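You operate a simulated robot arm through the tools that you are given. There is no shell and no other tool.

You run a simulated robot arm. Do the job below in one go: nothing can be reset, and whatever is moved stays where it is left.

JOB
Press the 30 ML case's bezel in the press, then fill it with oil.
Fine: one stroke, hands out from under the ram; shut the tray again; the printed amount, on the yellow plate, none spilt; leave it there, spout aside. Where these are worked on the way, their far stop is far enough and under half their travel is too little: press tray.
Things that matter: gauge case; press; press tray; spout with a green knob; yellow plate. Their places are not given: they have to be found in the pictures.

The check looks at the end state, three seconds after you hand in, the way a careful person would. Anything else that was tipped, shoved, dropped, spilled or broken makes it a failure.

ROBOT AND FRAMES
A 6-joint arm with a two-finger parallel gripper, fixed in place. Base frame: the origin is at the foot of the arm, x ahead of it, y to its left, z up; the work surface is at about z = 800. Units: mm, rad, N and s.
With the tool pointing down near the work surface it reaches from about 240 to 640 mm from the base axis. Its first joint turns from -1.152 to 1.152 rad. Payload 2.7 kg.
The tool frame sits at the grasp point between the pads (the TCP): z along the fingers, y along the line on which they close. The tips reach 23 mm beyond it. The gripper opens to 94 mm. The fingers are 38 mm wide and 10 mm thick; the gripper's body (54 by 96 mm) begins 39 mm behind the TCP.
Orientation is told as [roll, pitch, yaw] about the base's x, y, z axes, in that order, counted from this pose: with the fingers straight down and closing along the base's y, the tool's x points along the base's -x, its y along +y and its z along -z.

CONTROLS
- The arm moves only by the tool jog_arm. Its argument "increments" is a list of rows, each an object (a shift or turn left out is 0, a gripper value left out holds the last) with "hand": the finger opening in mm, from 0 to 94; "dp": the shift along the tool's x, y, z in mm, a list of three; "rot": the turn, a rotation vector about the tool's x, y, z in rad, a list of three. In form: [{"hand": hand, "dp": [x, y, z], "rot": [wx, wy, wz]}, ...]. A call has 1 to 20 rows; each row is the pose to reach, as a shift and turn from the pose commanded when the call began, along the tool's axes at that moment. A row lasts 0.2 s, in which the tool goes at most 50 mm and 0.15 rad; a call with a longer step from one row to the next is refused whole, and so is a gripper value outside its range. A pose out of reach is approached as far as the arm can. The call stops where the force on the tool passes 90 N (or 10 N more than at its start, if that is more) or the arm is blocked; 0.2 s more then pass. The fingers move at their own pace (about 45 mm/s each) and stop on an object; they squeeze with about 20 N. The grip force told is the motor's: it shows also when the fingers shut on nothing. Time passes only in rows, and 0.2 s behind the last, so rows that repeat a pose let the fingers close. The reply holds the time, the measured pose of the TCP, the force on the tool along the base axes, the opening and the grip force, in the units named above and with some noise, with the torque about the TCP (base axes, N m) and any sound that the robot's microphone picked up.
- Cameras (640 x 400 px; columns grow to the right, rows downward): "scene" is fixed at [86, -440.2, 1404.5]; the picture's right is [0.67, -0.74, 0.00], its down [-0.41, -0.37, -0.83] and it looks along [0.62, 0.56, -0.55] (base axes); focal length 214 px, centre (320, 200). "wrist" rides on the gripper at [86, 16, -74] in the tool frame; the picture's right is [-0.18, 0.98, 0.00], its down [-0.58, -0.11, -0.81] and it looks along [-0.79, -0.15, 0.59] (tool axes); focal length 243 px, centre (320, 200).
- camera(camera): a new picture of that camera. The clock stands still meanwhile.
- pixel_to_xyz(camera, pixels): for up to 12 pixels [column, row] of the newest picture of that camera ("zoom" is the newest enlarged one), the place [x, y, z] in the base frame of the surface seen there, good to about 3 mm. The clock stands still meanwhile.
- enlarge(camera, box): a new picture of the part [left, top, right, bottom] of that camera's present view, enlarged. The clock stands still meanwhile.
- sign_off(): hands the job in; it is judged then, once.

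Leave the gripper open and the arm clear of the work at the hand-in unless told otherwise.

The tools are called after "Emit:" by a JSON object that holds its "api" and its "payload". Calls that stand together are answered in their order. jog_arm: Moves the arm, as the interface text tells. Its arguments: {"type":"object","properties":{"increments":{"type":"array"}},"required":["increments"]} The other tools are called the same way: camera (camera) takes a picture; pixel_to_xyz (camera, pixels) gives the place of the surface under pixels of a picture; enlarge (camera, box) takes an enlarged picture of a part of a camera's view; sign_off () hands the job in.

At the start:

```text
time: 0.0
tool_pos: [326.8, -38.6, 1323.9]
tcp_rot: [-0.001, -0.001, -0.001]
wrist_force: [-0.1, 1.0, 0.5]
moment: [-0.01, 0.01, 0.02]
gripper_width: 94.2
grip_force: 0.1
```

scene: 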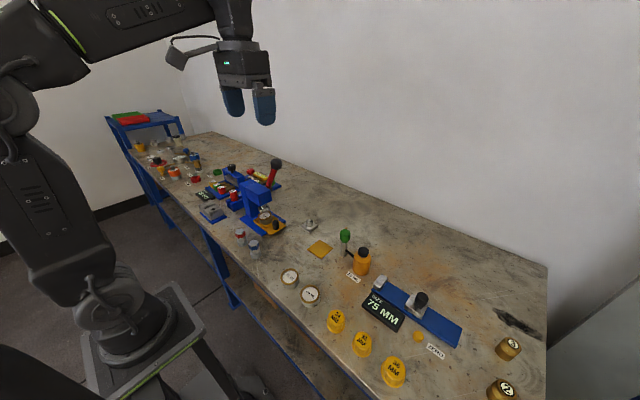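
wrist: 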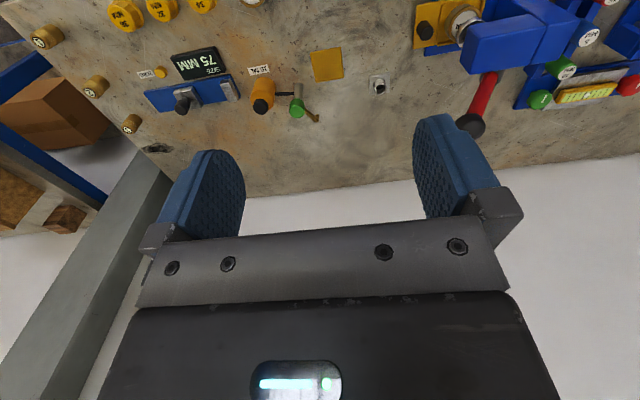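

I see a bench with a blue press, gauge cases, a yellow plate and a spout with a green knob. I'll enlarge several parts of the scene view to read the labels.

Emit:
{"api": "enlarge", "payload": {"camera": "scene", "box": [220, 170, 400, 320]}}

Emit:
{"api": "enlarge", "payload": {"camera": "scene", "box": [120, 110, 300, 250]}}

Emit:
{"api": "enlarge", "payload": {"camera": "scene", "box": [300, 260, 540, 400]}}

Emit:
{"api": "enlarge", "payload": {"camera": "wrist", "box": [220, 0, 640, 160]}}

```text
2.67 times, centred on (310, 245) of scene
```

zoom: 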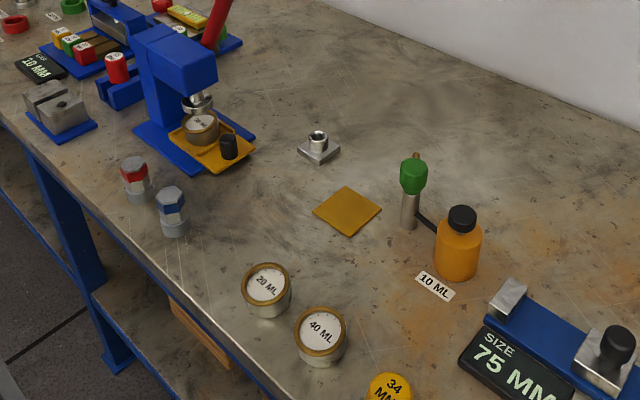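

```text
2.86 times, centred on (210, 180) of scene
```

zoom: 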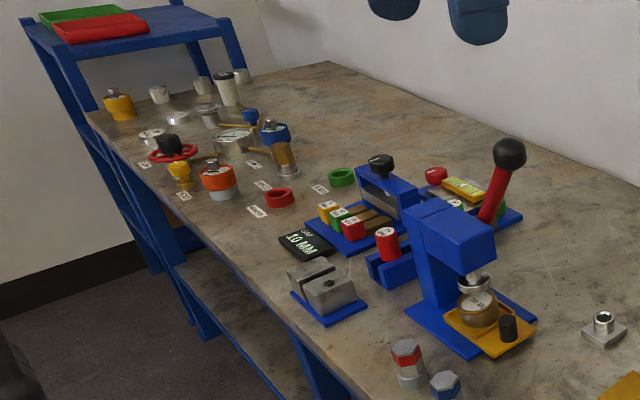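

```text
2.67 times, centred on (420, 330) of scene
```

zoom: 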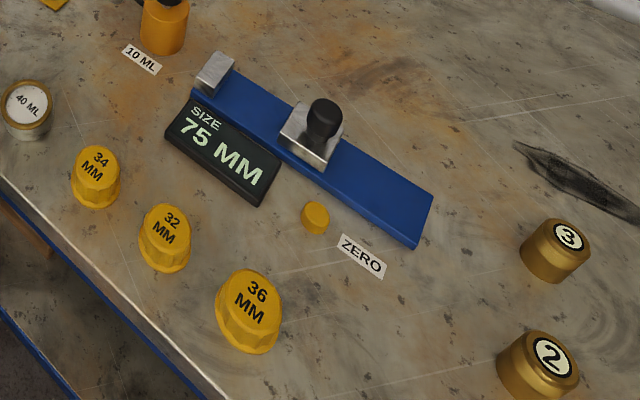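

```text
1.52 times, centred on (430, 80) of wrist
```

zoom: 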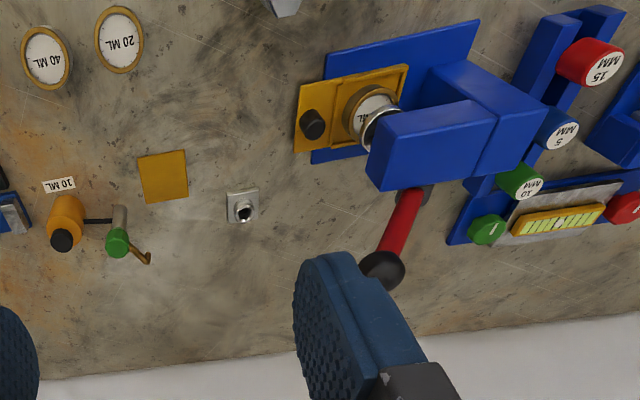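

A case already sits on the press tray. I'll zoom in on it, and on the spout.

Emit:
{"api": "enlarge", "payload": {"camera": "scene", "box": [235, 150, 305, 240]}}

Emit:
{"api": "enlarge", "payload": {"camera": "scene", "box": [300, 220, 380, 290]}}

Emit:
{"api": "enlarge", "payload": {"camera": "wrist", "box": [400, 0, 540, 140]}}

Emit:
{"api": "enlarge", "payload": {"camera": "wrist", "box": [230, 40, 400, 140]}}

```text
4.44 times, centred on (270, 195) of scene
```

zoom: 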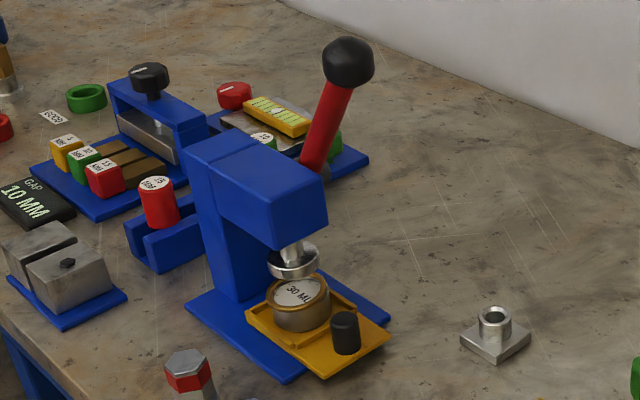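

```text
5.71 times, centred on (340, 255) of scene
```

zoom: 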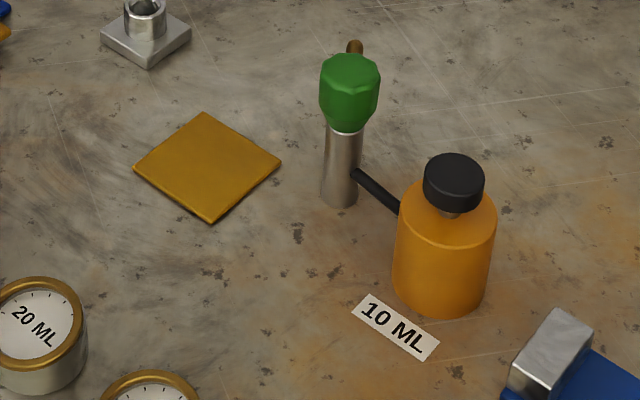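

```text
2.86 times, centred on (470, 70) of wrist
```

zoom: 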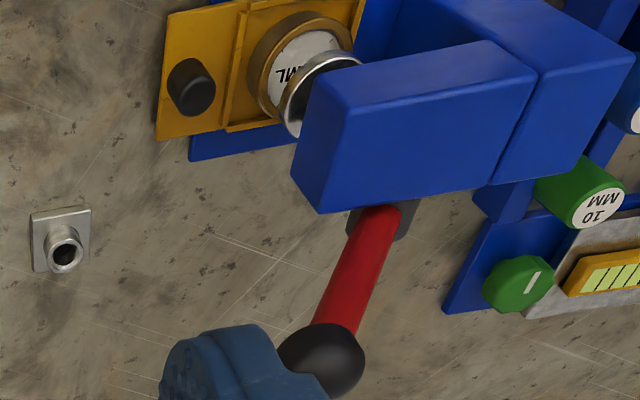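

```text
3.76 times, centred on (315, 90) of wrist
```

zoom: 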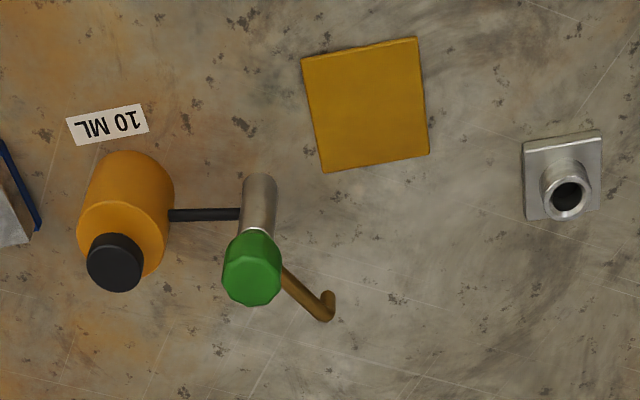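

The case in the press reads 30 ML. The oil is marked 10 ML, probably per push of the green knob. Next I'll measure positions of the plate, spout, knob and press parts in the scene view.

Emit:
{"api": "enlarge", "payload": {"camera": "scene", "box": [235, 150, 305, 240]}}

Emit:
{"api": "pixel_to_xyz", "payload": {"camera": "scene", "pixels": [[345, 235], [343, 244], [354, 229], [320, 249], [309, 248], [336, 251], [328, 240], [319, 258], [362, 252], [348, 256], [290, 277], [309, 295]]}}

Emit:
{"api": "pixel_to_xyz", "payload": {"camera": "wrist", "pixels": [[297, 112], [316, 120], [300, 90], [328, 64], [301, 96], [378, 86], [425, 30], [450, 20], [455, 30], [470, 125], [490, 100], [262, 105]]}}

Emit:
{"api": "pixel_to_xyz", "payload": {"camera": "zoom", "pixels": [[348, 62], [328, 110], [308, 170], [345, 325], [298, 292], [278, 305], [330, 300], [293, 260], [294, 250], [322, 375], [388, 338], [248, 315]]}}

```text
4.44 times, centred on (270, 195) of scene
```

zoom: 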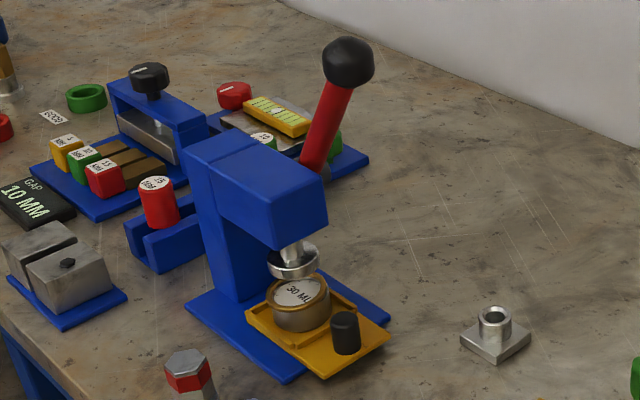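

```text
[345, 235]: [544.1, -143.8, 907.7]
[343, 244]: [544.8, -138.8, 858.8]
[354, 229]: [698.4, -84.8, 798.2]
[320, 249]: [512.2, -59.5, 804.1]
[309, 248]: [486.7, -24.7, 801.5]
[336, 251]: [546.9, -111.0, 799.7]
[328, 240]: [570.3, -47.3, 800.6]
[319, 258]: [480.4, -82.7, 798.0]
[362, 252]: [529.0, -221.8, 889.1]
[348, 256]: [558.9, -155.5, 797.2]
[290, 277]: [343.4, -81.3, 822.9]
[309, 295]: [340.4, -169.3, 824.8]
```

```text
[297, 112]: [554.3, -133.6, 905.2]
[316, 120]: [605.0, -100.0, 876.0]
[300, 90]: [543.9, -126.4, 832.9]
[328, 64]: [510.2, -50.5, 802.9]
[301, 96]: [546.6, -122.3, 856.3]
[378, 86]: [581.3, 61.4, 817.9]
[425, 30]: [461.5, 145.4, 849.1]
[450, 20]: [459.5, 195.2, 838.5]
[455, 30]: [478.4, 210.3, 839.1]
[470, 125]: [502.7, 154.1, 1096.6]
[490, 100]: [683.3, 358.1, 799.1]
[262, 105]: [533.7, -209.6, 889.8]
```

```text
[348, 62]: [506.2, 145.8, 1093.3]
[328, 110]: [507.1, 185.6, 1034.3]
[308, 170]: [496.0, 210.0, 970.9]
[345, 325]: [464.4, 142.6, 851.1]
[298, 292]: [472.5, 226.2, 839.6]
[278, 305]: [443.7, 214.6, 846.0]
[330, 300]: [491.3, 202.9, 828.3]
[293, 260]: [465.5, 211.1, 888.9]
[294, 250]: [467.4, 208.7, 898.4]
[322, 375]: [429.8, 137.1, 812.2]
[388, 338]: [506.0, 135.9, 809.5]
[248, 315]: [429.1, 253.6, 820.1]
```

The press stands around x 440–510, y 140–350 with its lever ball at about (505, 148, 1094). The spout post is at about (548, -125), and the plate is centred near (520, -55). I'll move the arm down in free air near (330, 190, 1050) to look at the press with the wrist camera.

Emit:
{"api": "jog_arm", "payload": {"increments": [{"hand": 94, "dp": [0, 25, 30]}, {"dp": [0, 50, 60]}, {"dp": [0, 75, 90]}, {"dp": [0, 100, 120]}, {"dp": [0, 125, 150]}, {"dp": [0, 150, 180]}, {"dp": [0, 175, 210]}, {"dp": [0, 200, 240]}, {"dp": [0, 225, 270]}, {"dp": [0, 225, 270]}]}}

Emit:
{"api": "camera", "payload": {"camera": "wrist"}}

Emit:
{"api": "camera", "payload": {"camera": "scene"}}

```text
time: 2.2
tool_pos: [329.1, 188.3, 1052.1]
tcp_rot: [-0.002, -0.003, 0.001]
wrist_force: [-0.8, 0.2, 0.0]
moment: [0.01, -0.02, -0.03]
gripper_width: 94.0
grip_force: 0.0
```

```text
taken
```

wrist: 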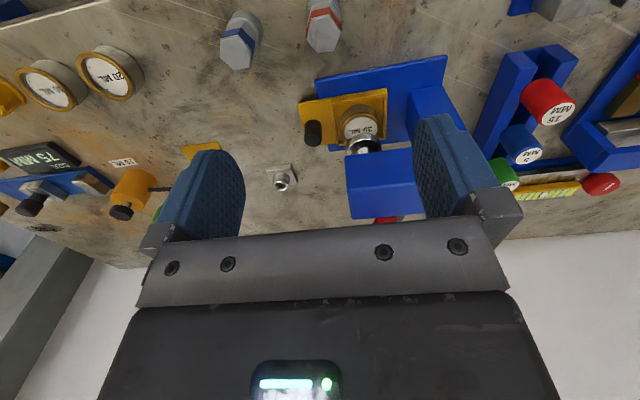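

```text
taken
```

scene: 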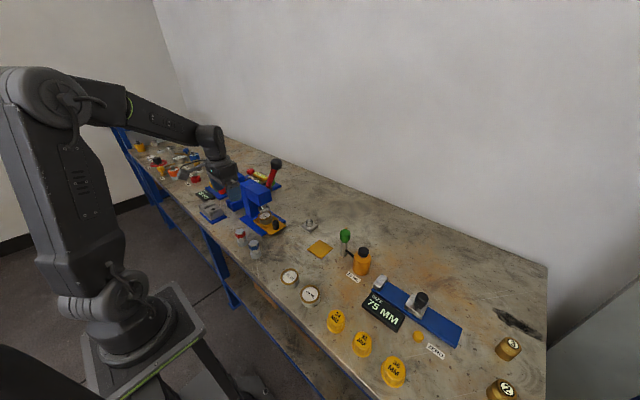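

I'll enlarge the press in the wrist view and measure it.

Emit:
{"api": "enlarge", "payload": {"camera": "wrist", "box": [280, 40, 480, 230]}}

Emit:
{"api": "enlarge", "payload": {"camera": "scene", "box": [235, 150, 305, 240]}}

Emit:
{"api": "pixel_to_xyz", "payload": {"camera": "wrist", "pixels": [[313, 132], [301, 103], [386, 90], [312, 83], [446, 57], [361, 128], [342, 121], [381, 118], [352, 180], [410, 160], [362, 145], [330, 95]]}}

```text
2.11 times, centred on (380, 135) of wrist
```

zoom: 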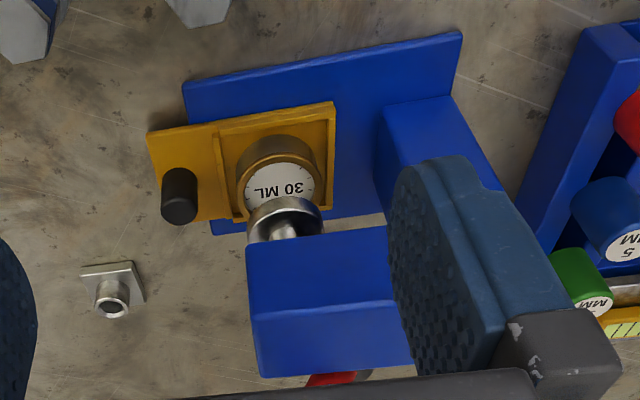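

```text
4.44 times, centred on (270, 195) of scene
```

zoom: 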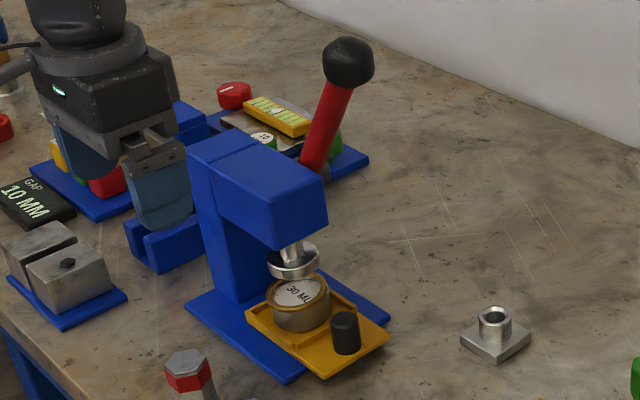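

```text
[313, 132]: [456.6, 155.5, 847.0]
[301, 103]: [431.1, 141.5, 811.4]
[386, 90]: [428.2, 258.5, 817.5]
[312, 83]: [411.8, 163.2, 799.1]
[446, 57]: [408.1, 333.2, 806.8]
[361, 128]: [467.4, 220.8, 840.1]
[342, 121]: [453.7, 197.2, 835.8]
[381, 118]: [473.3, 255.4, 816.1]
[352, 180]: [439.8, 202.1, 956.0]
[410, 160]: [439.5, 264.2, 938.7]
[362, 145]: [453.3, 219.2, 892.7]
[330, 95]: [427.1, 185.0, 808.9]
```

The case looks centred under the ram, so the tray is shut now. I need the lever's geometry, so I'll raise the tool to about (364, 189, 1188) to look at it.

Emit:
{"api": "jog_arm", "payload": {"increments": [{"dp": [-9, 0, -34]}, {"dp": [-18, 0, -68]}, {"dp": [-26, 0, -102]}, {"dp": [-35, 0, -136]}, {"dp": [-35, 0, -136]}]}}

Emit:
{"api": "camera", "payload": {"camera": "wrist"}}

```text
time: 3.4
tool_pos: [362.8, 185.8, 1189.3]
tcp_rot: [-0.002, -0.002, 0.0]
wrist_force: [-0.2, 0.5, -0.4]
moment: [0.01, -0.02, 0.01]
gripper_width: 93.8
grip_force: 0.1
```

```text
taken
```

wrist: 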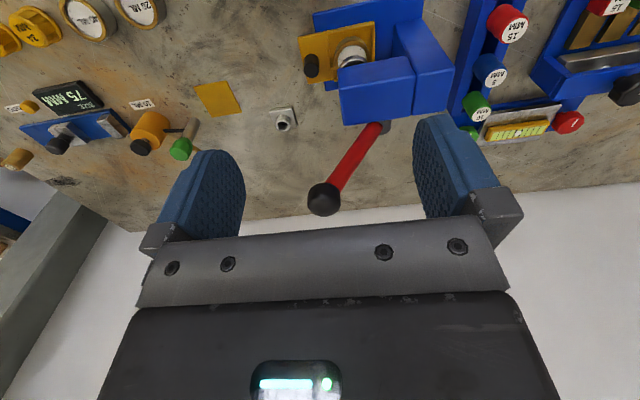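

The lever runs from a hub near (385, 127) to the ball near (324, 199). I'll enlarge and measure it.

Emit:
{"api": "enlarge", "payload": {"camera": "wrist", "box": [280, 60, 460, 230]}}

Emit:
{"api": "pixel_to_xyz", "payload": {"camera": "wrist", "pixels": [[324, 198], [310, 198], [338, 198], [324, 186], [336, 182], [345, 170], [355, 158], [365, 144], [373, 130], [386, 126], [343, 90], [412, 60]]}}

Emit:
{"api": "pixel_to_xyz", "payload": {"camera": "wrist", "pixels": [[343, 122], [410, 112], [375, 80], [375, 115], [390, 20], [445, 90], [375, 122], [388, 121], [370, 137]]}}

```text
2.35 times, centred on (370, 145) of wrist
```

zoom: 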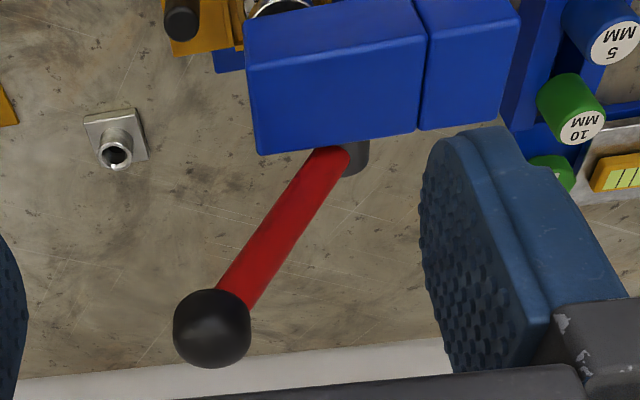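

```text
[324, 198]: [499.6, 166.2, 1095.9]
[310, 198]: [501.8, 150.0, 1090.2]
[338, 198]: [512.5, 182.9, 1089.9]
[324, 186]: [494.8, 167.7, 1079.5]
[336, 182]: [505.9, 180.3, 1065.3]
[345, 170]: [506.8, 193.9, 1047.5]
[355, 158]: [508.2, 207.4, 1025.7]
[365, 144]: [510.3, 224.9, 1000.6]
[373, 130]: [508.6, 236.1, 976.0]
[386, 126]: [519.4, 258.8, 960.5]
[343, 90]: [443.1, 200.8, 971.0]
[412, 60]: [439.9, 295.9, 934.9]
```

```text
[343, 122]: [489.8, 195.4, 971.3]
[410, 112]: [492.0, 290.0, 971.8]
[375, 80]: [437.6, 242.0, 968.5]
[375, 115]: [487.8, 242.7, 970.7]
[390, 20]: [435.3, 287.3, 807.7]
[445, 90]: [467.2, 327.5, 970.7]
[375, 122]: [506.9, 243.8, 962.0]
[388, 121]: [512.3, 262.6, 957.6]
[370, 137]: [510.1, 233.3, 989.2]
```

Head top is at z≈971. The lever pivot is at about (y 252, z 945), and the ball centre at about (513, 164, 1088), leaning 31° forward. I'll close the fingers and move above and behind the lever to about (513, 207, 1180).

Emit:
{"api": "jog_arm", "payload": {"increments": [{"hand": 0, "dp": [-38, 5, 2]}, {"dp": [-75, 10, 4]}, {"dp": [-113, 16, 6]}, {"dp": [-150, 21, 9]}, {"dp": [-150, 21, 9]}, {"dp": [-150, 21, 9]}, {"dp": [-150, 21, 9]}]}}

Emit:
{"api": "camera", "payload": {"camera": "wrist"}}

Emit:
{"api": "enlarge", "payload": {"camera": "scene", "box": [200, 110, 340, 240]}}

```text
time: 5.0
tool_pos: [512.4, 208.7, 1180.1]
tcp_rot: [-0.002, 0.0, 0.001]
wrist_force: [-0.2, 0.7, 0.4]
moment: [0.01, 0.0, 0.01]
gripper_width: 0.1
grip_force: 19.6
```

```text
taken
```

wrist: 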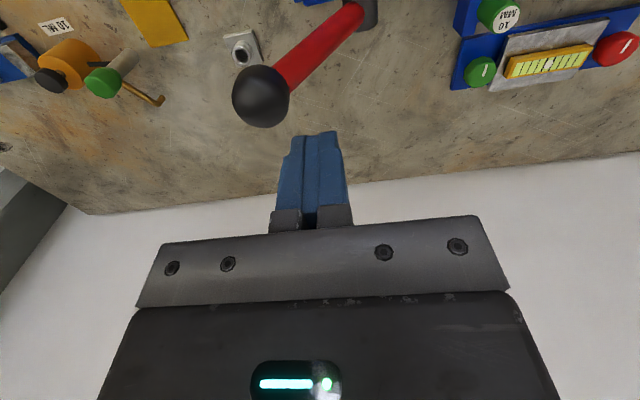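

```text
3.08 times, centred on (270, 175) of scene
```

zoom: 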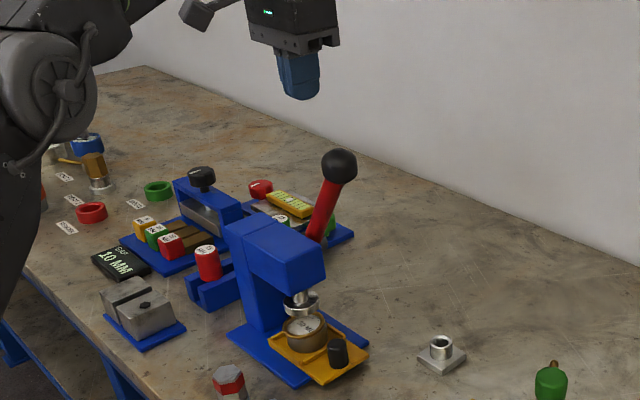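

The fingers are closed and above the lever. I'll refine the ball and lever position from this closer view.

Emit:
{"api": "pixel_to_xyz", "payload": {"camera": "wrist", "pixels": [[262, 92], [236, 95], [286, 100], [262, 70], [260, 122], [290, 72], [310, 55], [325, 40], [340, 25], [352, 15], [370, 12]]}}

```text
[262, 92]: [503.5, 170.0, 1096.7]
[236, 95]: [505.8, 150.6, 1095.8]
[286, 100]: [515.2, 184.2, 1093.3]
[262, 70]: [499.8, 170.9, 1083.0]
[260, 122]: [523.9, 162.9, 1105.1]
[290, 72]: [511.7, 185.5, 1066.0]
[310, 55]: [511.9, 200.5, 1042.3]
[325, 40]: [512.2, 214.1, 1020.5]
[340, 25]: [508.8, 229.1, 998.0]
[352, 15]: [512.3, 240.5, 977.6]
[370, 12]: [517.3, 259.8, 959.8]
```

I'll lower behind the ball to about (516, 209, 1103), with the tips just behind the lever shaft below the ball.

Emit:
{"api": "jog_arm", "payload": {"increments": [{"dp": [-3, 0, 25]}, {"dp": [-3, 0, 50]}, {"dp": [-3, 0, 70]}, {"dp": [-3, 0, 77]}, {"dp": [-3, 0, 77]}]}}

Emit:
{"api": "enlarge", "payload": {"camera": "scene", "box": [220, 120, 330, 240]}}

Emit:
{"api": "camera", "payload": {"camera": "wrist"}}

```text
time: 6.2
tool_pos: [515.0, 208.7, 1102.5]
tcp_rot: [-0.001, -0.002, -0.001]
wrist_force: [0.5, 0.0, 0.3]
moment: [-0.03, 0.01, -0.03]
gripper_width: 0.0
grip_force: 19.7
```

```text
3.33 times, centred on (275, 180) of scene
```

zoom: 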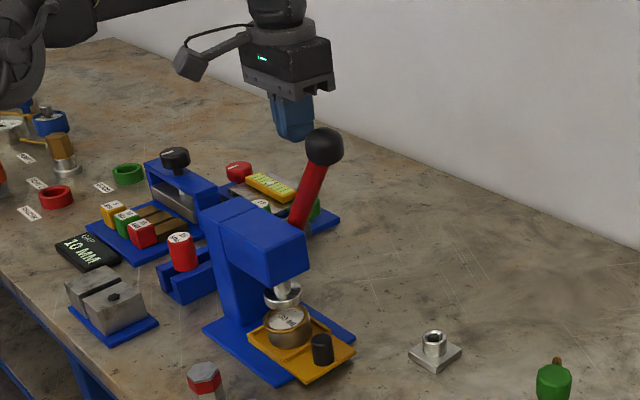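

```text
taken
```

wrist: 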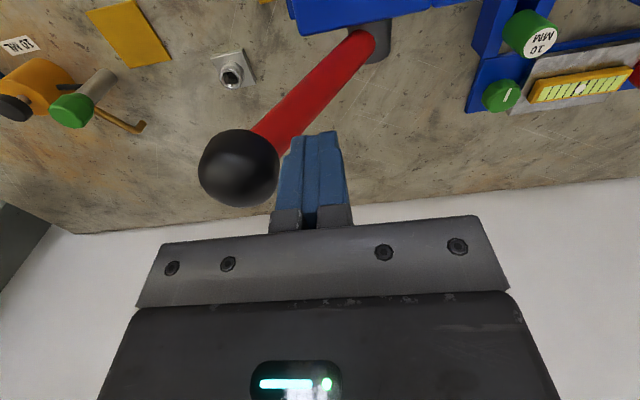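

The tips are right behind the lever. I'll push forward and down along the lever's arc in small steps to about 60°, watching force.

Emit:
{"api": "jog_arm", "payload": {"increments": [{"dp": [0, -8, 5]}, {"dp": [0, -17, 10]}, {"dp": [0, -26, 16]}, {"dp": [0, -35, 22]}, {"dp": [0, -44, 30]}, {"dp": [0, -53, 39]}, {"dp": [0, -61, 49]}, {"dp": [0, -68, 59]}]}}

Emit:
{"api": "enlarge", "payload": {"camera": "scene", "box": [220, 120, 330, 240]}}

Emit:
{"api": "camera", "payload": {"camera": "wrist"}}

```text
time: 8.0
tool_pos: [515.8, 138.4, 1043.7]
tcp_rot: [-0.001, -0.003, 0.0]
wrist_force: [-0.8, 2.5, 0.3]
moment: [0.05, 0.02, 0.02]
gripper_width: 0.3
grip_force: 20.1
```

```text
3.33 times, centred on (275, 180) of scene
```

zoom: 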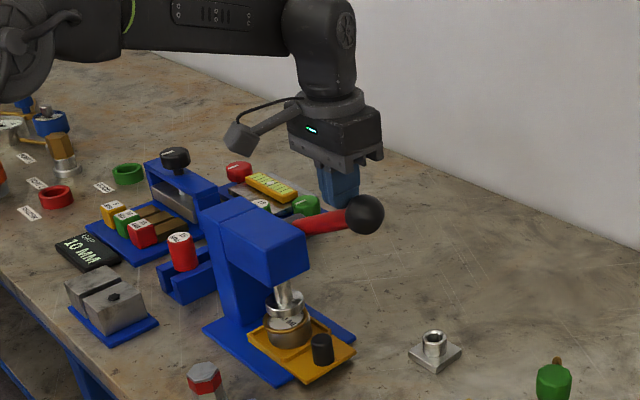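

```text
taken
```

wrist: 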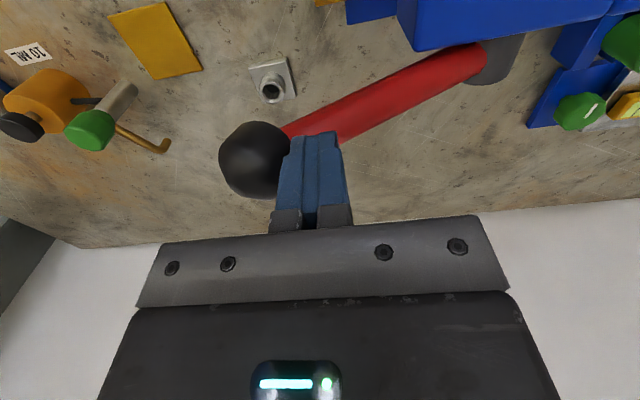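

The lever follows with little force, and the ram is coming down onto the bezel. I'll continue along the arc.

Emit:
{"api": "jog_arm", "payload": {"increments": [{"dp": [0, -6, 11]}, {"dp": [0, -11, 22]}, {"dp": [0, -15, 34]}, {"dp": [0, -18, 46]}, {"dp": [0, -20, 58]}, {"dp": [0, -21, 70]}]}}

Emit:
{"api": "enlarge", "payload": {"camera": "scene", "box": [220, 120, 330, 240]}}

Emit:
{"api": "camera", "payload": {"camera": "wrist"}}

```text
time: 9.4
tool_pos: [515.3, 119.2, 972.5]
tcp_rot: [-0.003, -0.001, 0.0]
wrist_force: [-0.4, -3.9, 5.0]
moment: [-0.05, 0.0, -0.05]
gripper_width: 0.2
grip_force: 20.5
```

```text
3.33 times, centred on (275, 180) of scene
```

zoom: 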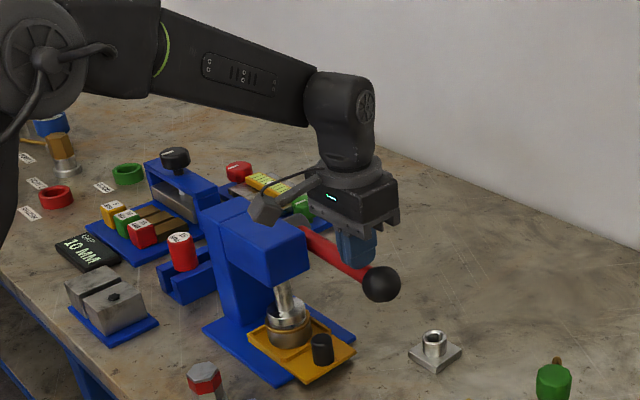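

```text
taken
```

wrist: 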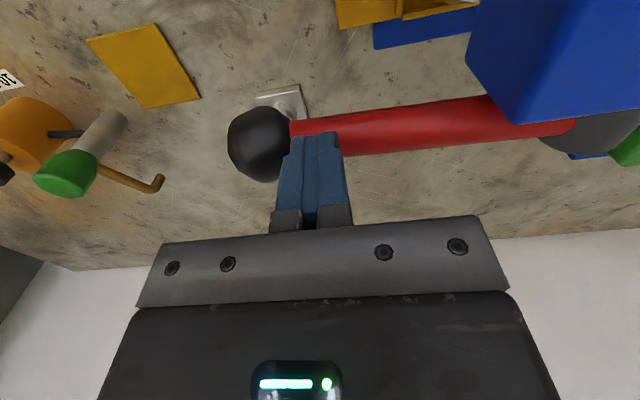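

The ram looks to be on the bezel and the lever is about level. I'll keep going until it meets its stop.

Emit:
{"api": "jog_arm", "payload": {"increments": [{"dp": [0, 0, 6]}, {"dp": [0, 0, 12]}, {"dp": [0, 0, 18]}, {"dp": [0, 1, 25]}, {"dp": [0, 2, 31]}, {"dp": [0, 3, 37]}]}}

Emit:
{"api": "enlarge", "payload": {"camera": "scene", "box": [220, 120, 330, 240]}}

Emit:
{"api": "enlarge", "payload": {"camera": "scene", "box": [250, 190, 290, 235]}}

```text
time: 10.8
tool_pos: [515.7, 119.8, 952.6]
tcp_rot: [-0.001, -0.01, 0.002]
wrist_force: [-17.0, -7.1, 22.1]
moment: [0.04, 0.33, 0.13]
gripper_width: 0.1
grip_force: 20.3
stopped in row 6: the force on the tool passed its limit at 96 N (the readings are from after the stop); the commanded pose is now the measured one
```

```text
3.33 times, centred on (275, 180) of scene
```

zoom: 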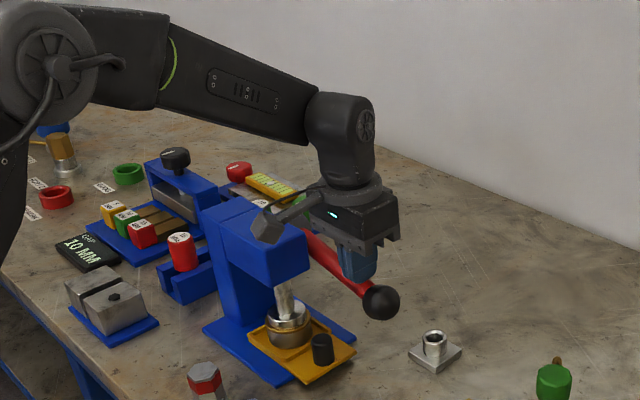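

```text
8.89 times, centred on (270, 212) of scene
```

zoom: 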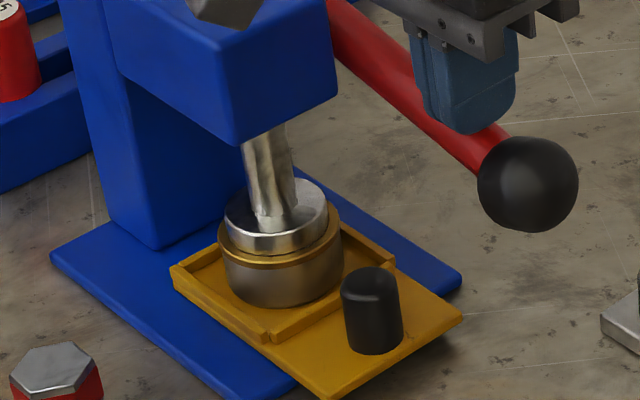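

The push stopped at 96 N with the ram on the bezel. I'll check whether it is at a hard stop by pushing a bit more without releasing.

Emit:
{"api": "jog_arm", "payload": {"increments": [{"dp": [0, 0, 3]}, {"dp": [0, 0, 6]}, {"dp": [0, 0, 9]}, {"dp": [0, 0, 12]}]}}

Emit:
{"api": "enlarge", "payload": {"camera": "scene", "box": [250, 190, 290, 235]}}

Emit:
{"api": "camera", "payload": {"camera": "wrist"}}

```text
time: 11.8
tool_pos: [516.4, 120.4, 953.0]
tcp_rot: [-0.001, -0.022, 0.002]
wrist_force: [-16.7, -6.0, 21.7]
moment: [0.07, 0.36, 0.16]
gripper_width: 0.0
grip_force: 20.2
stopped in row 4: the force on the tool passed its limit at 93 N (the readings are from after the stop); the commanded pose is now the measured one
```

```text
8.89 times, centred on (270, 212) of scene
```

zoom: 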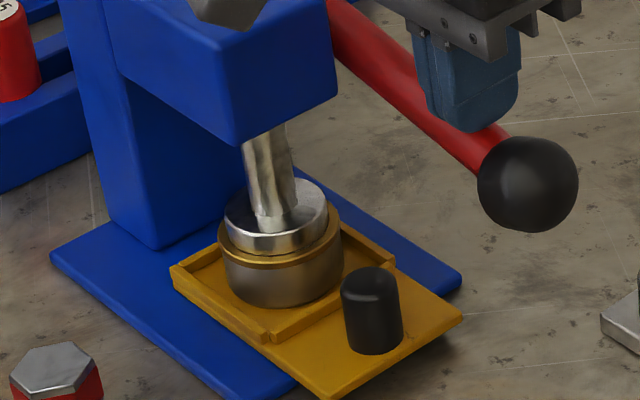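

```text
taken
```

wrist: 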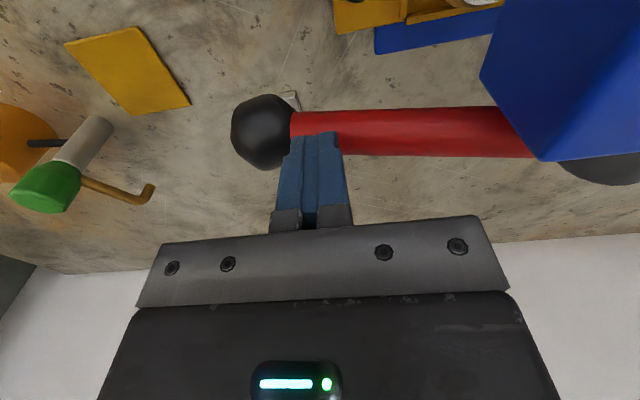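

It's a firm stop, so the bezel is home. I'll back off upward 20 mm and see whether the lever springs back or stays.

Emit:
{"api": "jog_arm", "payload": {"increments": [{"dp": [0, 0, -5], "rot": [0, 0, 0]}, {"dp": [0, 0, -10]}, {"dp": [0, 0, -15]}, {"dp": [0, 0, -20]}]}}

Emit:
{"api": "enlarge", "payload": {"camera": "scene", "box": [220, 120, 330, 240]}}

Emit:
{"api": "camera", "payload": {"camera": "wrist"}}

```text
time: 12.8
tool_pos: [518.3, 120.9, 971.7]
tcp_rot: [0.001, -0.022, 0.001]
wrist_force: [-1.1, -3.4, 4.0]
moment: [-0.07, 0.0, 0.01]
gripper_width: 0.0
grip_force: 20.0
```

```text
3.33 times, centred on (275, 180) of scene
```

zoom: 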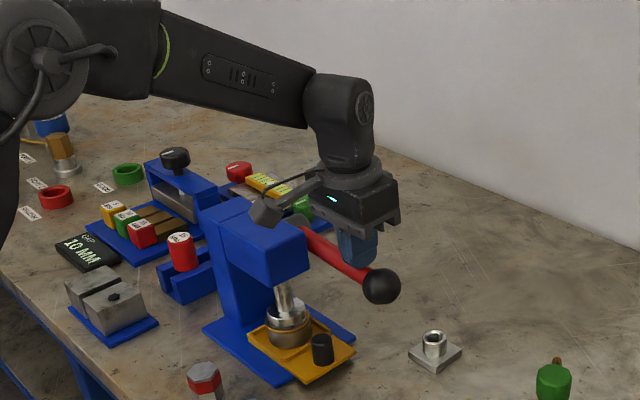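

```text
taken
```

wrist: 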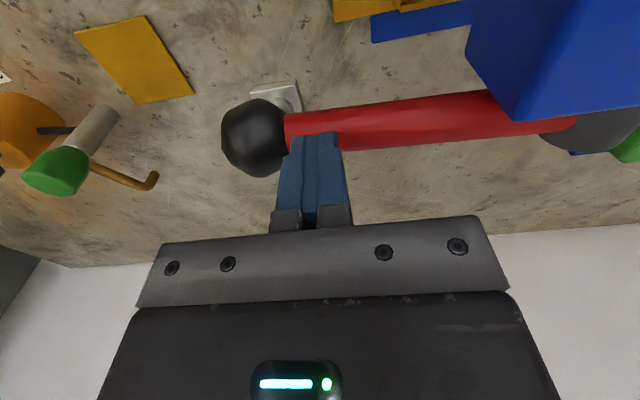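

The lever follows the finger upward, so it is sprung. I'll let it up gently along the reverse arc.

Emit:
{"api": "jog_arm", "payload": {"increments": [{"dp": [0, 0, -12]}, {"dp": [0, 2, -25]}, {"dp": [0, 5, -37]}, {"dp": [0, 8, -49]}, {"dp": [0, 14, -60]}, {"dp": [0, 20, -71]}, {"dp": [0, 27, -82]}, {"dp": [0, 35, -92]}, {"dp": [0, 44, -101]}, {"dp": [0, 53, -109]}, {"dp": [0, 62, -116]}, {"dp": [0, 71, -122]}, {"dp": [0, 80, -128]}, {"dp": [0, 88, -133]}, {"dp": [0, 88, -133]}]}}

Emit:
{"api": "enlarge", "payload": {"camera": "scene", "box": [220, 120, 330, 240]}}

Emit:
{"api": "camera", "payload": {"camera": "wrist"}}

```text
time: 16.0
tool_pos: [513.9, 209.0, 1102.8]
tcp_rot: [0.0, -0.02, 0.001]
wrist_force: [0.6, -0.9, 0.0]
moment: [0.03, 0.0, -0.01]
gripper_width: 0.0
grip_force: 19.7
```

```text
3.33 times, centred on (275, 180) of scene
```

zoom: 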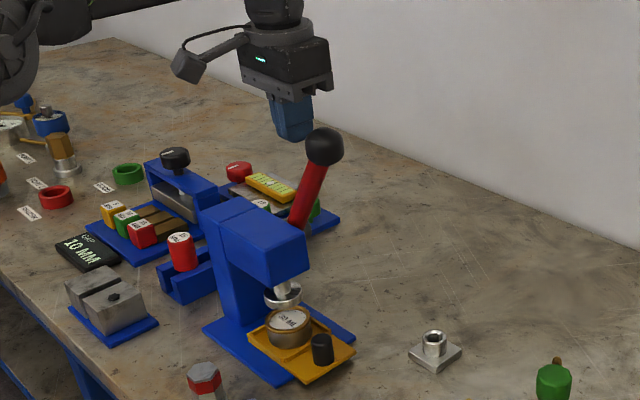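

```text
taken
```

wrist: 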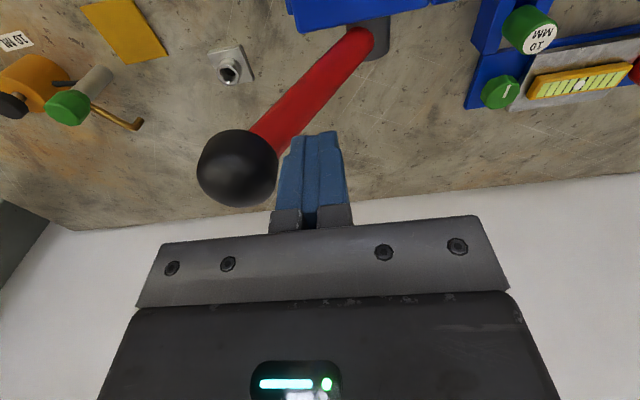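

The lever is back up and the ram is raised. I'll inspect the case's bezel.

Emit:
{"api": "enlarge", "payload": {"camera": "scene", "box": [250, 195, 290, 235]}}

Emit:
{"api": "pixel_to_xyz", "payload": {"camera": "zoom", "pixels": [[200, 205], [300, 190], [240, 160], [250, 235], [235, 195], [365, 235], [370, 290], [345, 250], [395, 250], [240, 300], [250, 250]]}}

```text
10.00 times, centred on (270, 215) of scene
```

zoom: 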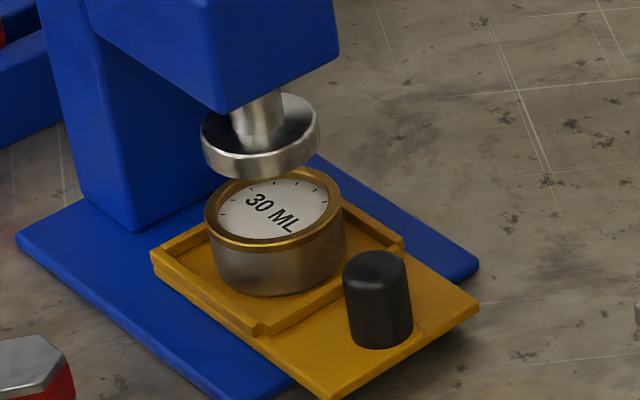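

```text
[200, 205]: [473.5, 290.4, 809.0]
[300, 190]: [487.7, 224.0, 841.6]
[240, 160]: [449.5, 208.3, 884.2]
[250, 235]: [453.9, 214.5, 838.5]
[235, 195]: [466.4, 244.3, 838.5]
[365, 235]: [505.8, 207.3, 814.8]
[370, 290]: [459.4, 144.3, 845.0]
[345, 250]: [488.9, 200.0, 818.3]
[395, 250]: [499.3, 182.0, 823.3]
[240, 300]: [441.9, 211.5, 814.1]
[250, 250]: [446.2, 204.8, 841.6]
```

The bezel is pressed flush. Next I'll move clear: up, over to (464, 60), straightening the slight tilt, then down to about z 960 to look at the tray knob.

Emit:
{"api": "jog_arm", "payload": {"increments": [{"dp": [0, 0, -35], "rot": [0, 0.02, 0]}, {"dp": [0, 0, -65], "rot": [0, 0.02, 0]}, {"dp": [15, -40, -65], "rot": [0, 0.02, 0]}, {"dp": [30, -80, -65], "rot": [0, 0.02, 0]}, {"dp": [45, -115, -65], "rot": [0, 0.02, 0]}, {"dp": [50, -149, -65], "rot": [0, 0.02, 0]}, {"dp": [50, -149, -20], "rot": [0, 0.02, 0]}, {"dp": [50, -149, 25], "rot": [0, 0.02, 0]}, {"dp": [50, -149, 70], "rot": [0, 0.02, 0]}, {"dp": [50, -149, 110], "rot": [0, 0.02, 0]}, {"dp": [50, -149, 143], "rot": [0, 0.02, 0], "hand": 60}, {"dp": [50, -149, 143], "rot": [0, 0.02, 0]}, {"dp": [50, -149, 143], "rot": [0, 0.02, 0]}]}}

Emit:
{"api": "camera", "payload": {"camera": "wrist"}}

Emit:
{"api": "camera", "payload": {"camera": "scene"}}

```text
time: 18.8
tool_pos: [467.2, 58.6, 957.3]
tcp_rot: [0.002, -0.001, 0.001]
wrist_force: [0.1, 0.3, -0.3]
moment: [0.0, -0.02, 0.01]
gripper_width: 60.0
grip_force: 0.1
```

```text
taken
```

wrist: 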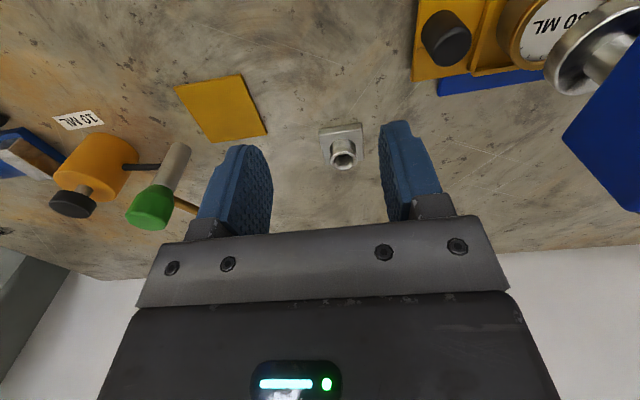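

```text
taken
```

scene: 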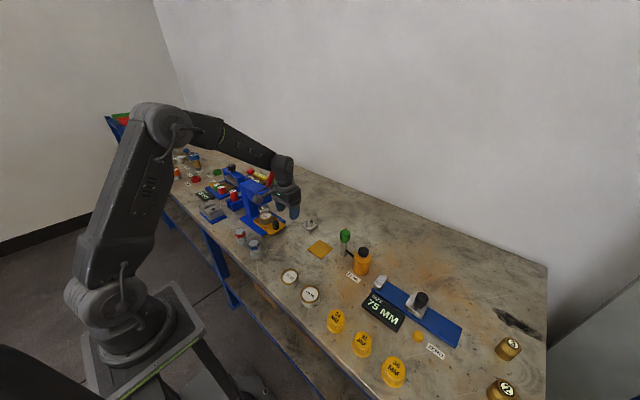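

I can see the tray knob at about (445, 40) in the wrist picture. I'll measure the knob, tray, case, plate, spout and the hex bolts nearby.

Emit:
{"api": "pixel_to_xyz", "payload": {"camera": "wrist", "pixels": [[455, 48], [430, 30], [470, 40], [437, 55], [447, 15], [420, 75], [470, 70], [540, 30], [505, 25], [550, 65], [340, 152], [320, 128]]}}

Emit:
{"api": "pixel_to_xyz", "payload": {"camera": "wrist", "pixels": [[178, 90], [242, 76], [266, 132], [208, 142], [222, 110], [150, 210], [180, 150], [162, 195], [90, 150], [140, 166], [186, 205]]}}

Emit:
{"api": "pixel_to_xyz", "payload": {"camera": "scene", "pixels": [[240, 233], [254, 244], [309, 225], [275, 228]]}}

Emit:
{"api": "enlarge", "payload": {"camera": "wrist", "box": [40, 60, 280, 240]}}

```text
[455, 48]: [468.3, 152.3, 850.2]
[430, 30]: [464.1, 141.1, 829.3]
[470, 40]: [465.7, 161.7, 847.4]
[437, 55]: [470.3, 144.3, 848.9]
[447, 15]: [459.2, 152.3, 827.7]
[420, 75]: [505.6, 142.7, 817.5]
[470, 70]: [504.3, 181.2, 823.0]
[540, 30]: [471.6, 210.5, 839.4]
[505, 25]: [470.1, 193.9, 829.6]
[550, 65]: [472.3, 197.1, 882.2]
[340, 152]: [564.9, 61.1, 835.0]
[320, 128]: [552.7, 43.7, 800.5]
```

```text
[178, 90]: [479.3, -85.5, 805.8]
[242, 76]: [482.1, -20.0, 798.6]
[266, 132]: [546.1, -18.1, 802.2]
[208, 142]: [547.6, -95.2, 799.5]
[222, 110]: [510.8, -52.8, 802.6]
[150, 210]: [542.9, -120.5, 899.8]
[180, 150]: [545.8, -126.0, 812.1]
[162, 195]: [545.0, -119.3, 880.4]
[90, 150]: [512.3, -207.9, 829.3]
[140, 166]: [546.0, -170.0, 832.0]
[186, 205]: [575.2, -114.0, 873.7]
```

```text
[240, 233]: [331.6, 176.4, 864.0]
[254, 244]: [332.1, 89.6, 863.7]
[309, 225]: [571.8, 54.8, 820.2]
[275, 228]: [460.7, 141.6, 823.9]
```

```text
2.22 times, centred on (160, 150) of wrist
```

zoom: 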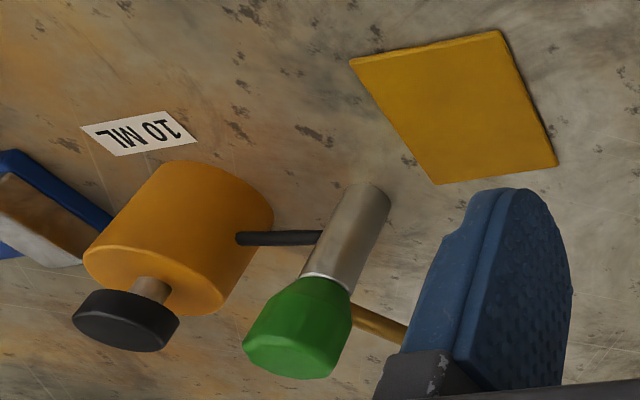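

The knob is at about (467, 152), top z 850, radius about 13, and the case front is at y≈190. I'll open to 80 mm and go to (467, 128) so the left finger comes down between knob and case, stopping at z 900 to check clearances.

Emit:
{"api": "jog_arm", "payload": {"increments": [{"hand": 80, "dp": [0, 20, 0]}, {"dp": [0, 45, 0]}, {"dp": [0, 69, 0]}, {"dp": [0, 69, 20]}, {"dp": [0, 69, 40]}, {"dp": [0, 69, 57]}, {"dp": [0, 69, 57]}]}}

Emit:
{"api": "camera", "payload": {"camera": "wrist"}}

Emit:
{"api": "enlarge", "payload": {"camera": "scene", "box": [210, 110, 340, 240]}}

```text
time: 20.4
tool_pos: [467.6, 128.6, 902.3]
tcp_rot: [0.0, -0.001, 0.001]
wrist_force: [-0.1, -0.1, 0.6]
moment: [-0.02, 0.02, 0.01]
gripper_width: 79.9
grip_force: 0.2
```

```text
taken
```

wrist: 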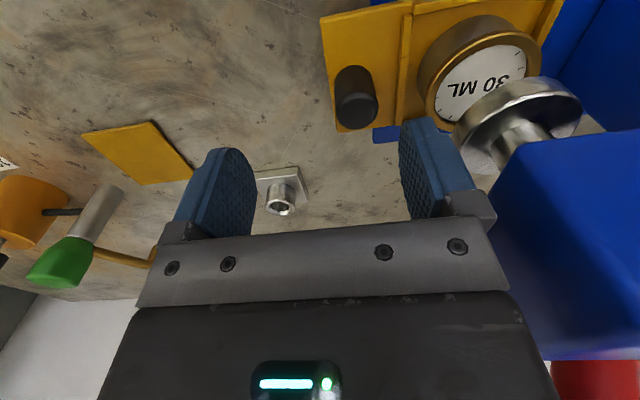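

```text
3.08 times, centred on (275, 175) of scene
```

zoom: 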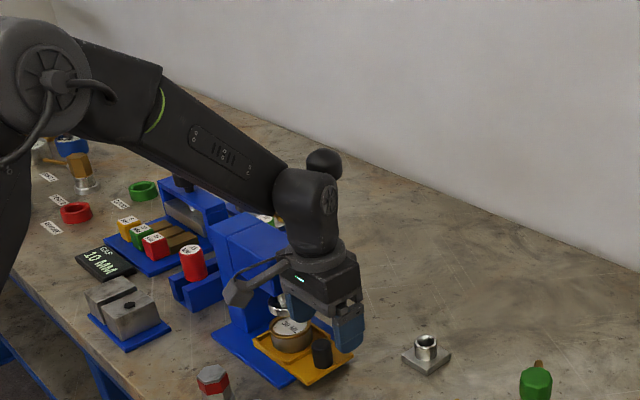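

The view is clear. I'll check precise positions of the knob, case, ram and head front from here.

Emit:
{"api": "pixel_to_xyz", "payload": {"camera": "wrist", "pixels": [[357, 110], [339, 108], [376, 105], [357, 124], [355, 72], [440, 80], [480, 85], [420, 75], [525, 60], [505, 180], [480, 130], [404, 90]]}}

Emit:
{"api": "pixel_to_xyz", "payload": {"camera": "wrist", "pixels": [[490, 40], [440, 118], [522, 45], [428, 100], [405, 20], [550, 20], [335, 128], [500, 300]]}}

```text
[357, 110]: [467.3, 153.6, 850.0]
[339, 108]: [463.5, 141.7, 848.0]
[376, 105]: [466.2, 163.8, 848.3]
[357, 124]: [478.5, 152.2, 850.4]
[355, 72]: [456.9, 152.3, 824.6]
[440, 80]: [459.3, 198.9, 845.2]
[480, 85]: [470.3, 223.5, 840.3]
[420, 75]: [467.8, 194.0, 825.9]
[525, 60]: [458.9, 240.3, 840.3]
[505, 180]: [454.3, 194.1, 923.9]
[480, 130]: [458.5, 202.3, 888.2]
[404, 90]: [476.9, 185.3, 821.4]
```

```text
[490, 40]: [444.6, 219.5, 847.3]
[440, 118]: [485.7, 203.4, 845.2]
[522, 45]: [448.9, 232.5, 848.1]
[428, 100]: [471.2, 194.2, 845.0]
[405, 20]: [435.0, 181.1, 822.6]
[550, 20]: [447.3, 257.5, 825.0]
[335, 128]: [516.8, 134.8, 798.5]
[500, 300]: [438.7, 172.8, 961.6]
```

Knob spans y 140–165, and the case front is at y 193. I'll lower to z≈850 with the left finger at y 170–180.

Emit:
{"api": "jog_arm", "payload": {"increments": [{"dp": [0, 2, 12]}, {"dp": [0, 2, 24]}, {"dp": [0, 2, 36]}, {"dp": [0, 2, 46]}, {"dp": [0, 2, 52]}, {"dp": [0, 2, 52]}]}}

Emit:
{"api": "camera", "payload": {"camera": "wrist"}}

Emit:
{"api": "enlarge", "payload": {"camera": "scene", "box": [210, 130, 340, 260]}}

```text
time: 21.8
tool_pos: [466.7, 131.4, 850.1]
tcp_rot: [0.0, -0.002, 0.001]
wrist_force: [0.1, 0.4, 0.5]
moment: [0.01, 0.0, -0.01]
gripper_width: 80.2
grip_force: 0.1
```

```text
taken
```

wrist: 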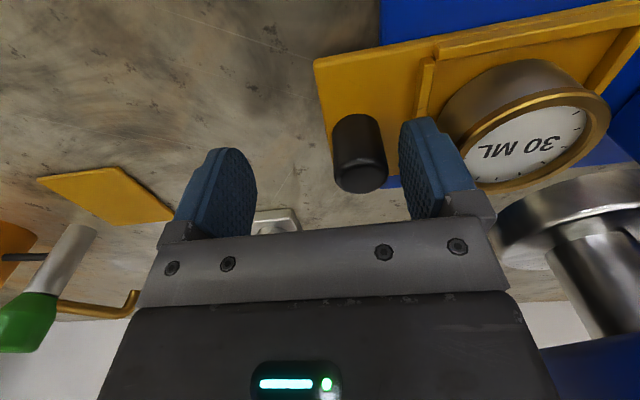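

```text
3.08 times, centred on (275, 195) of scene
```

zoom: 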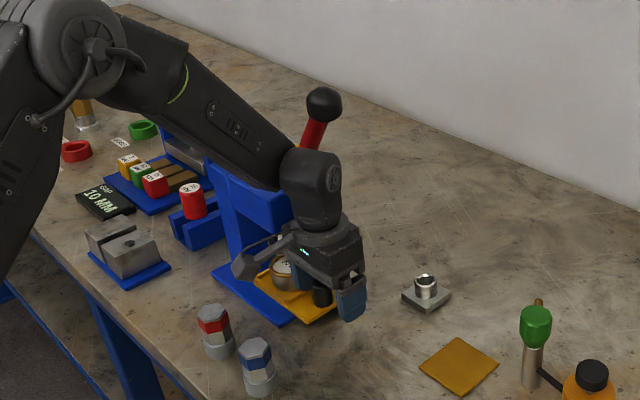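

The finger sits between knob and case. Now I'll drag the tray out gently along -y, 60 mm first.

Emit:
{"api": "jog_arm", "payload": {"increments": [{"dp": [0, -4, 0]}, {"dp": [0, -8, 0]}, {"dp": [0, -12, 0]}, {"dp": [0, -16, 0]}, {"dp": [0, -20, 0]}, {"dp": [0, -25, 0]}, {"dp": [0, -30, 0]}, {"dp": [0, -35, 0]}, {"dp": [0, -40, 0]}, {"dp": [0, -45, 0]}, {"dp": [0, -50, 0]}, {"dp": [0, -54, 0]}, {"dp": [0, -57, 0]}, {"dp": [0, -60, 0]}]}}

Emit:
{"api": "camera", "payload": {"camera": "wrist"}}

Emit:
{"api": "enlarge", "payload": {"camera": "scene", "box": [210, 130, 340, 260]}}

```text
time: 24.8
tool_pos: [468.6, 70.4, 851.4]
tcp_rot: [0.001, -0.002, 0.001]
wrist_force: [0.4, 1.0, -0.8]
moment: [0.0, -0.02, -0.02]
gripper_width: 80.4
grip_force: 0.5
```

```text
taken
```

wrist: 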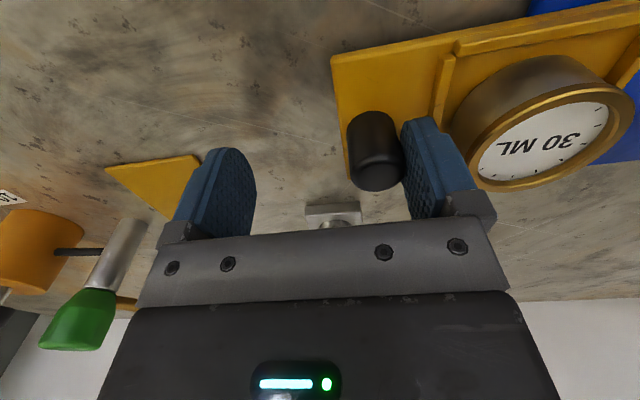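

```text
3.08 times, centred on (275, 195) of scene
```

zoom: 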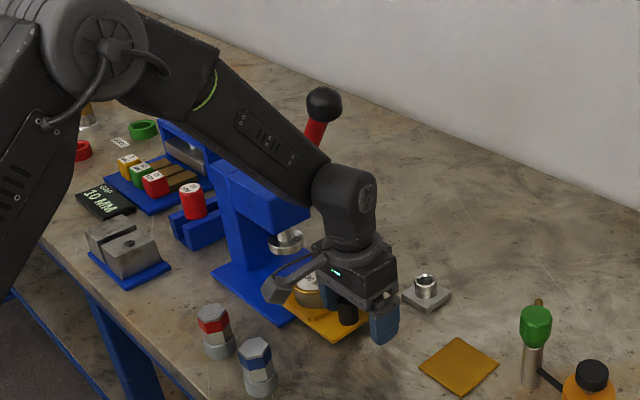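

The tray slides easily. I'll keep pulling toward its far stop.

Emit:
{"api": "jog_arm", "payload": {"increments": [{"dp": [0, -4, 0]}, {"dp": [0, -8, 0]}, {"dp": [0, -12, 0]}, {"dp": [0, -16, 0]}, {"dp": [0, -20, 0]}, {"dp": [0, -24, 0]}, {"dp": [0, -28, 0]}, {"dp": [0, -32, 0]}, {"dp": [0, -36, 0]}, {"dp": [0, -40, 0]}]}}

Emit:
{"api": "camera", "payload": {"camera": "wrist"}}

Emit:
{"api": "enlarge", "payload": {"camera": "scene", "box": [210, 130, 340, 260]}}

```text
time: 27.0
tool_pos: [468.2, 30.6, 850.4]
tcp_rot: [0.0, 0.0, 0.002]
wrist_force: [-0.9, 1.2, -0.4]
moment: [0.03, -0.01, 0.02]
gripper_width: 80.7
grip_force: 1.0
```

```text
taken
```

wrist: 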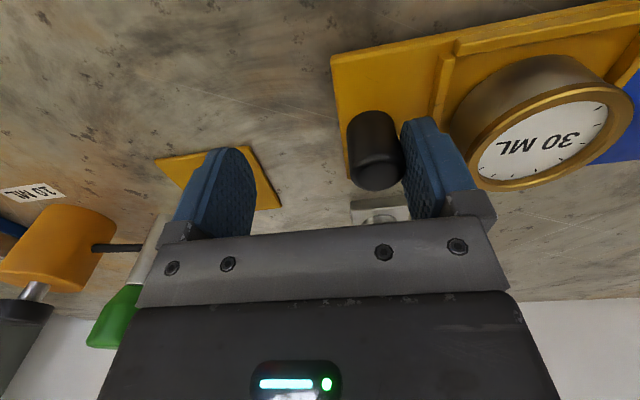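

```text
3.08 times, centred on (275, 195) of scene
```

zoom: 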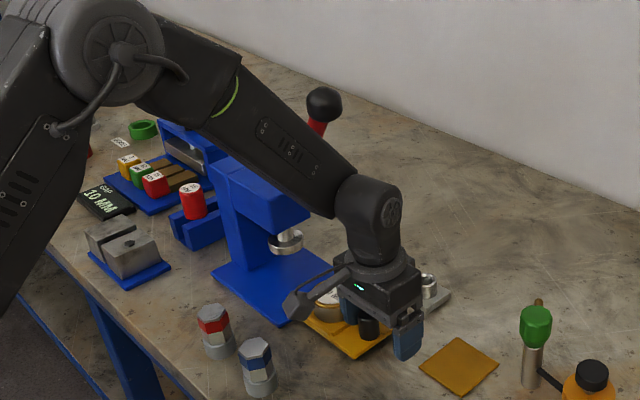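

The tray has come out about 95 mm without a stop yet. I'll pull up to 16 mm further, feeling for the stop.

Emit:
{"api": "jog_arm", "payload": {"increments": [{"dp": [0, -2, 0]}, {"dp": [0, -4, 0]}, {"dp": [0, -6, 0]}, {"dp": [0, -8, 0]}, {"dp": [0, -10, 0]}]}}

Emit:
{"api": "camera", "payload": {"camera": "wrist"}}

```text
time: 28.2
tool_pos: [468.1, 20.9, 851.7]
tcp_rot: [0.001, -0.003, 0.002]
wrist_force: [-0.4, 0.4, 0.2]
moment: [0.06, 0.01, -0.04]
gripper_width: 80.9
grip_force: 0.4
```

```text
taken
```

wrist: 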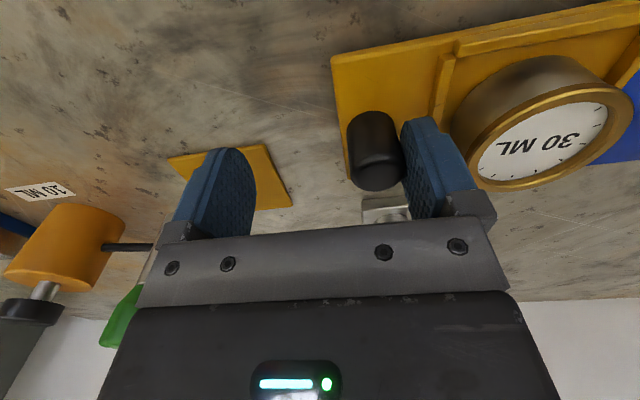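

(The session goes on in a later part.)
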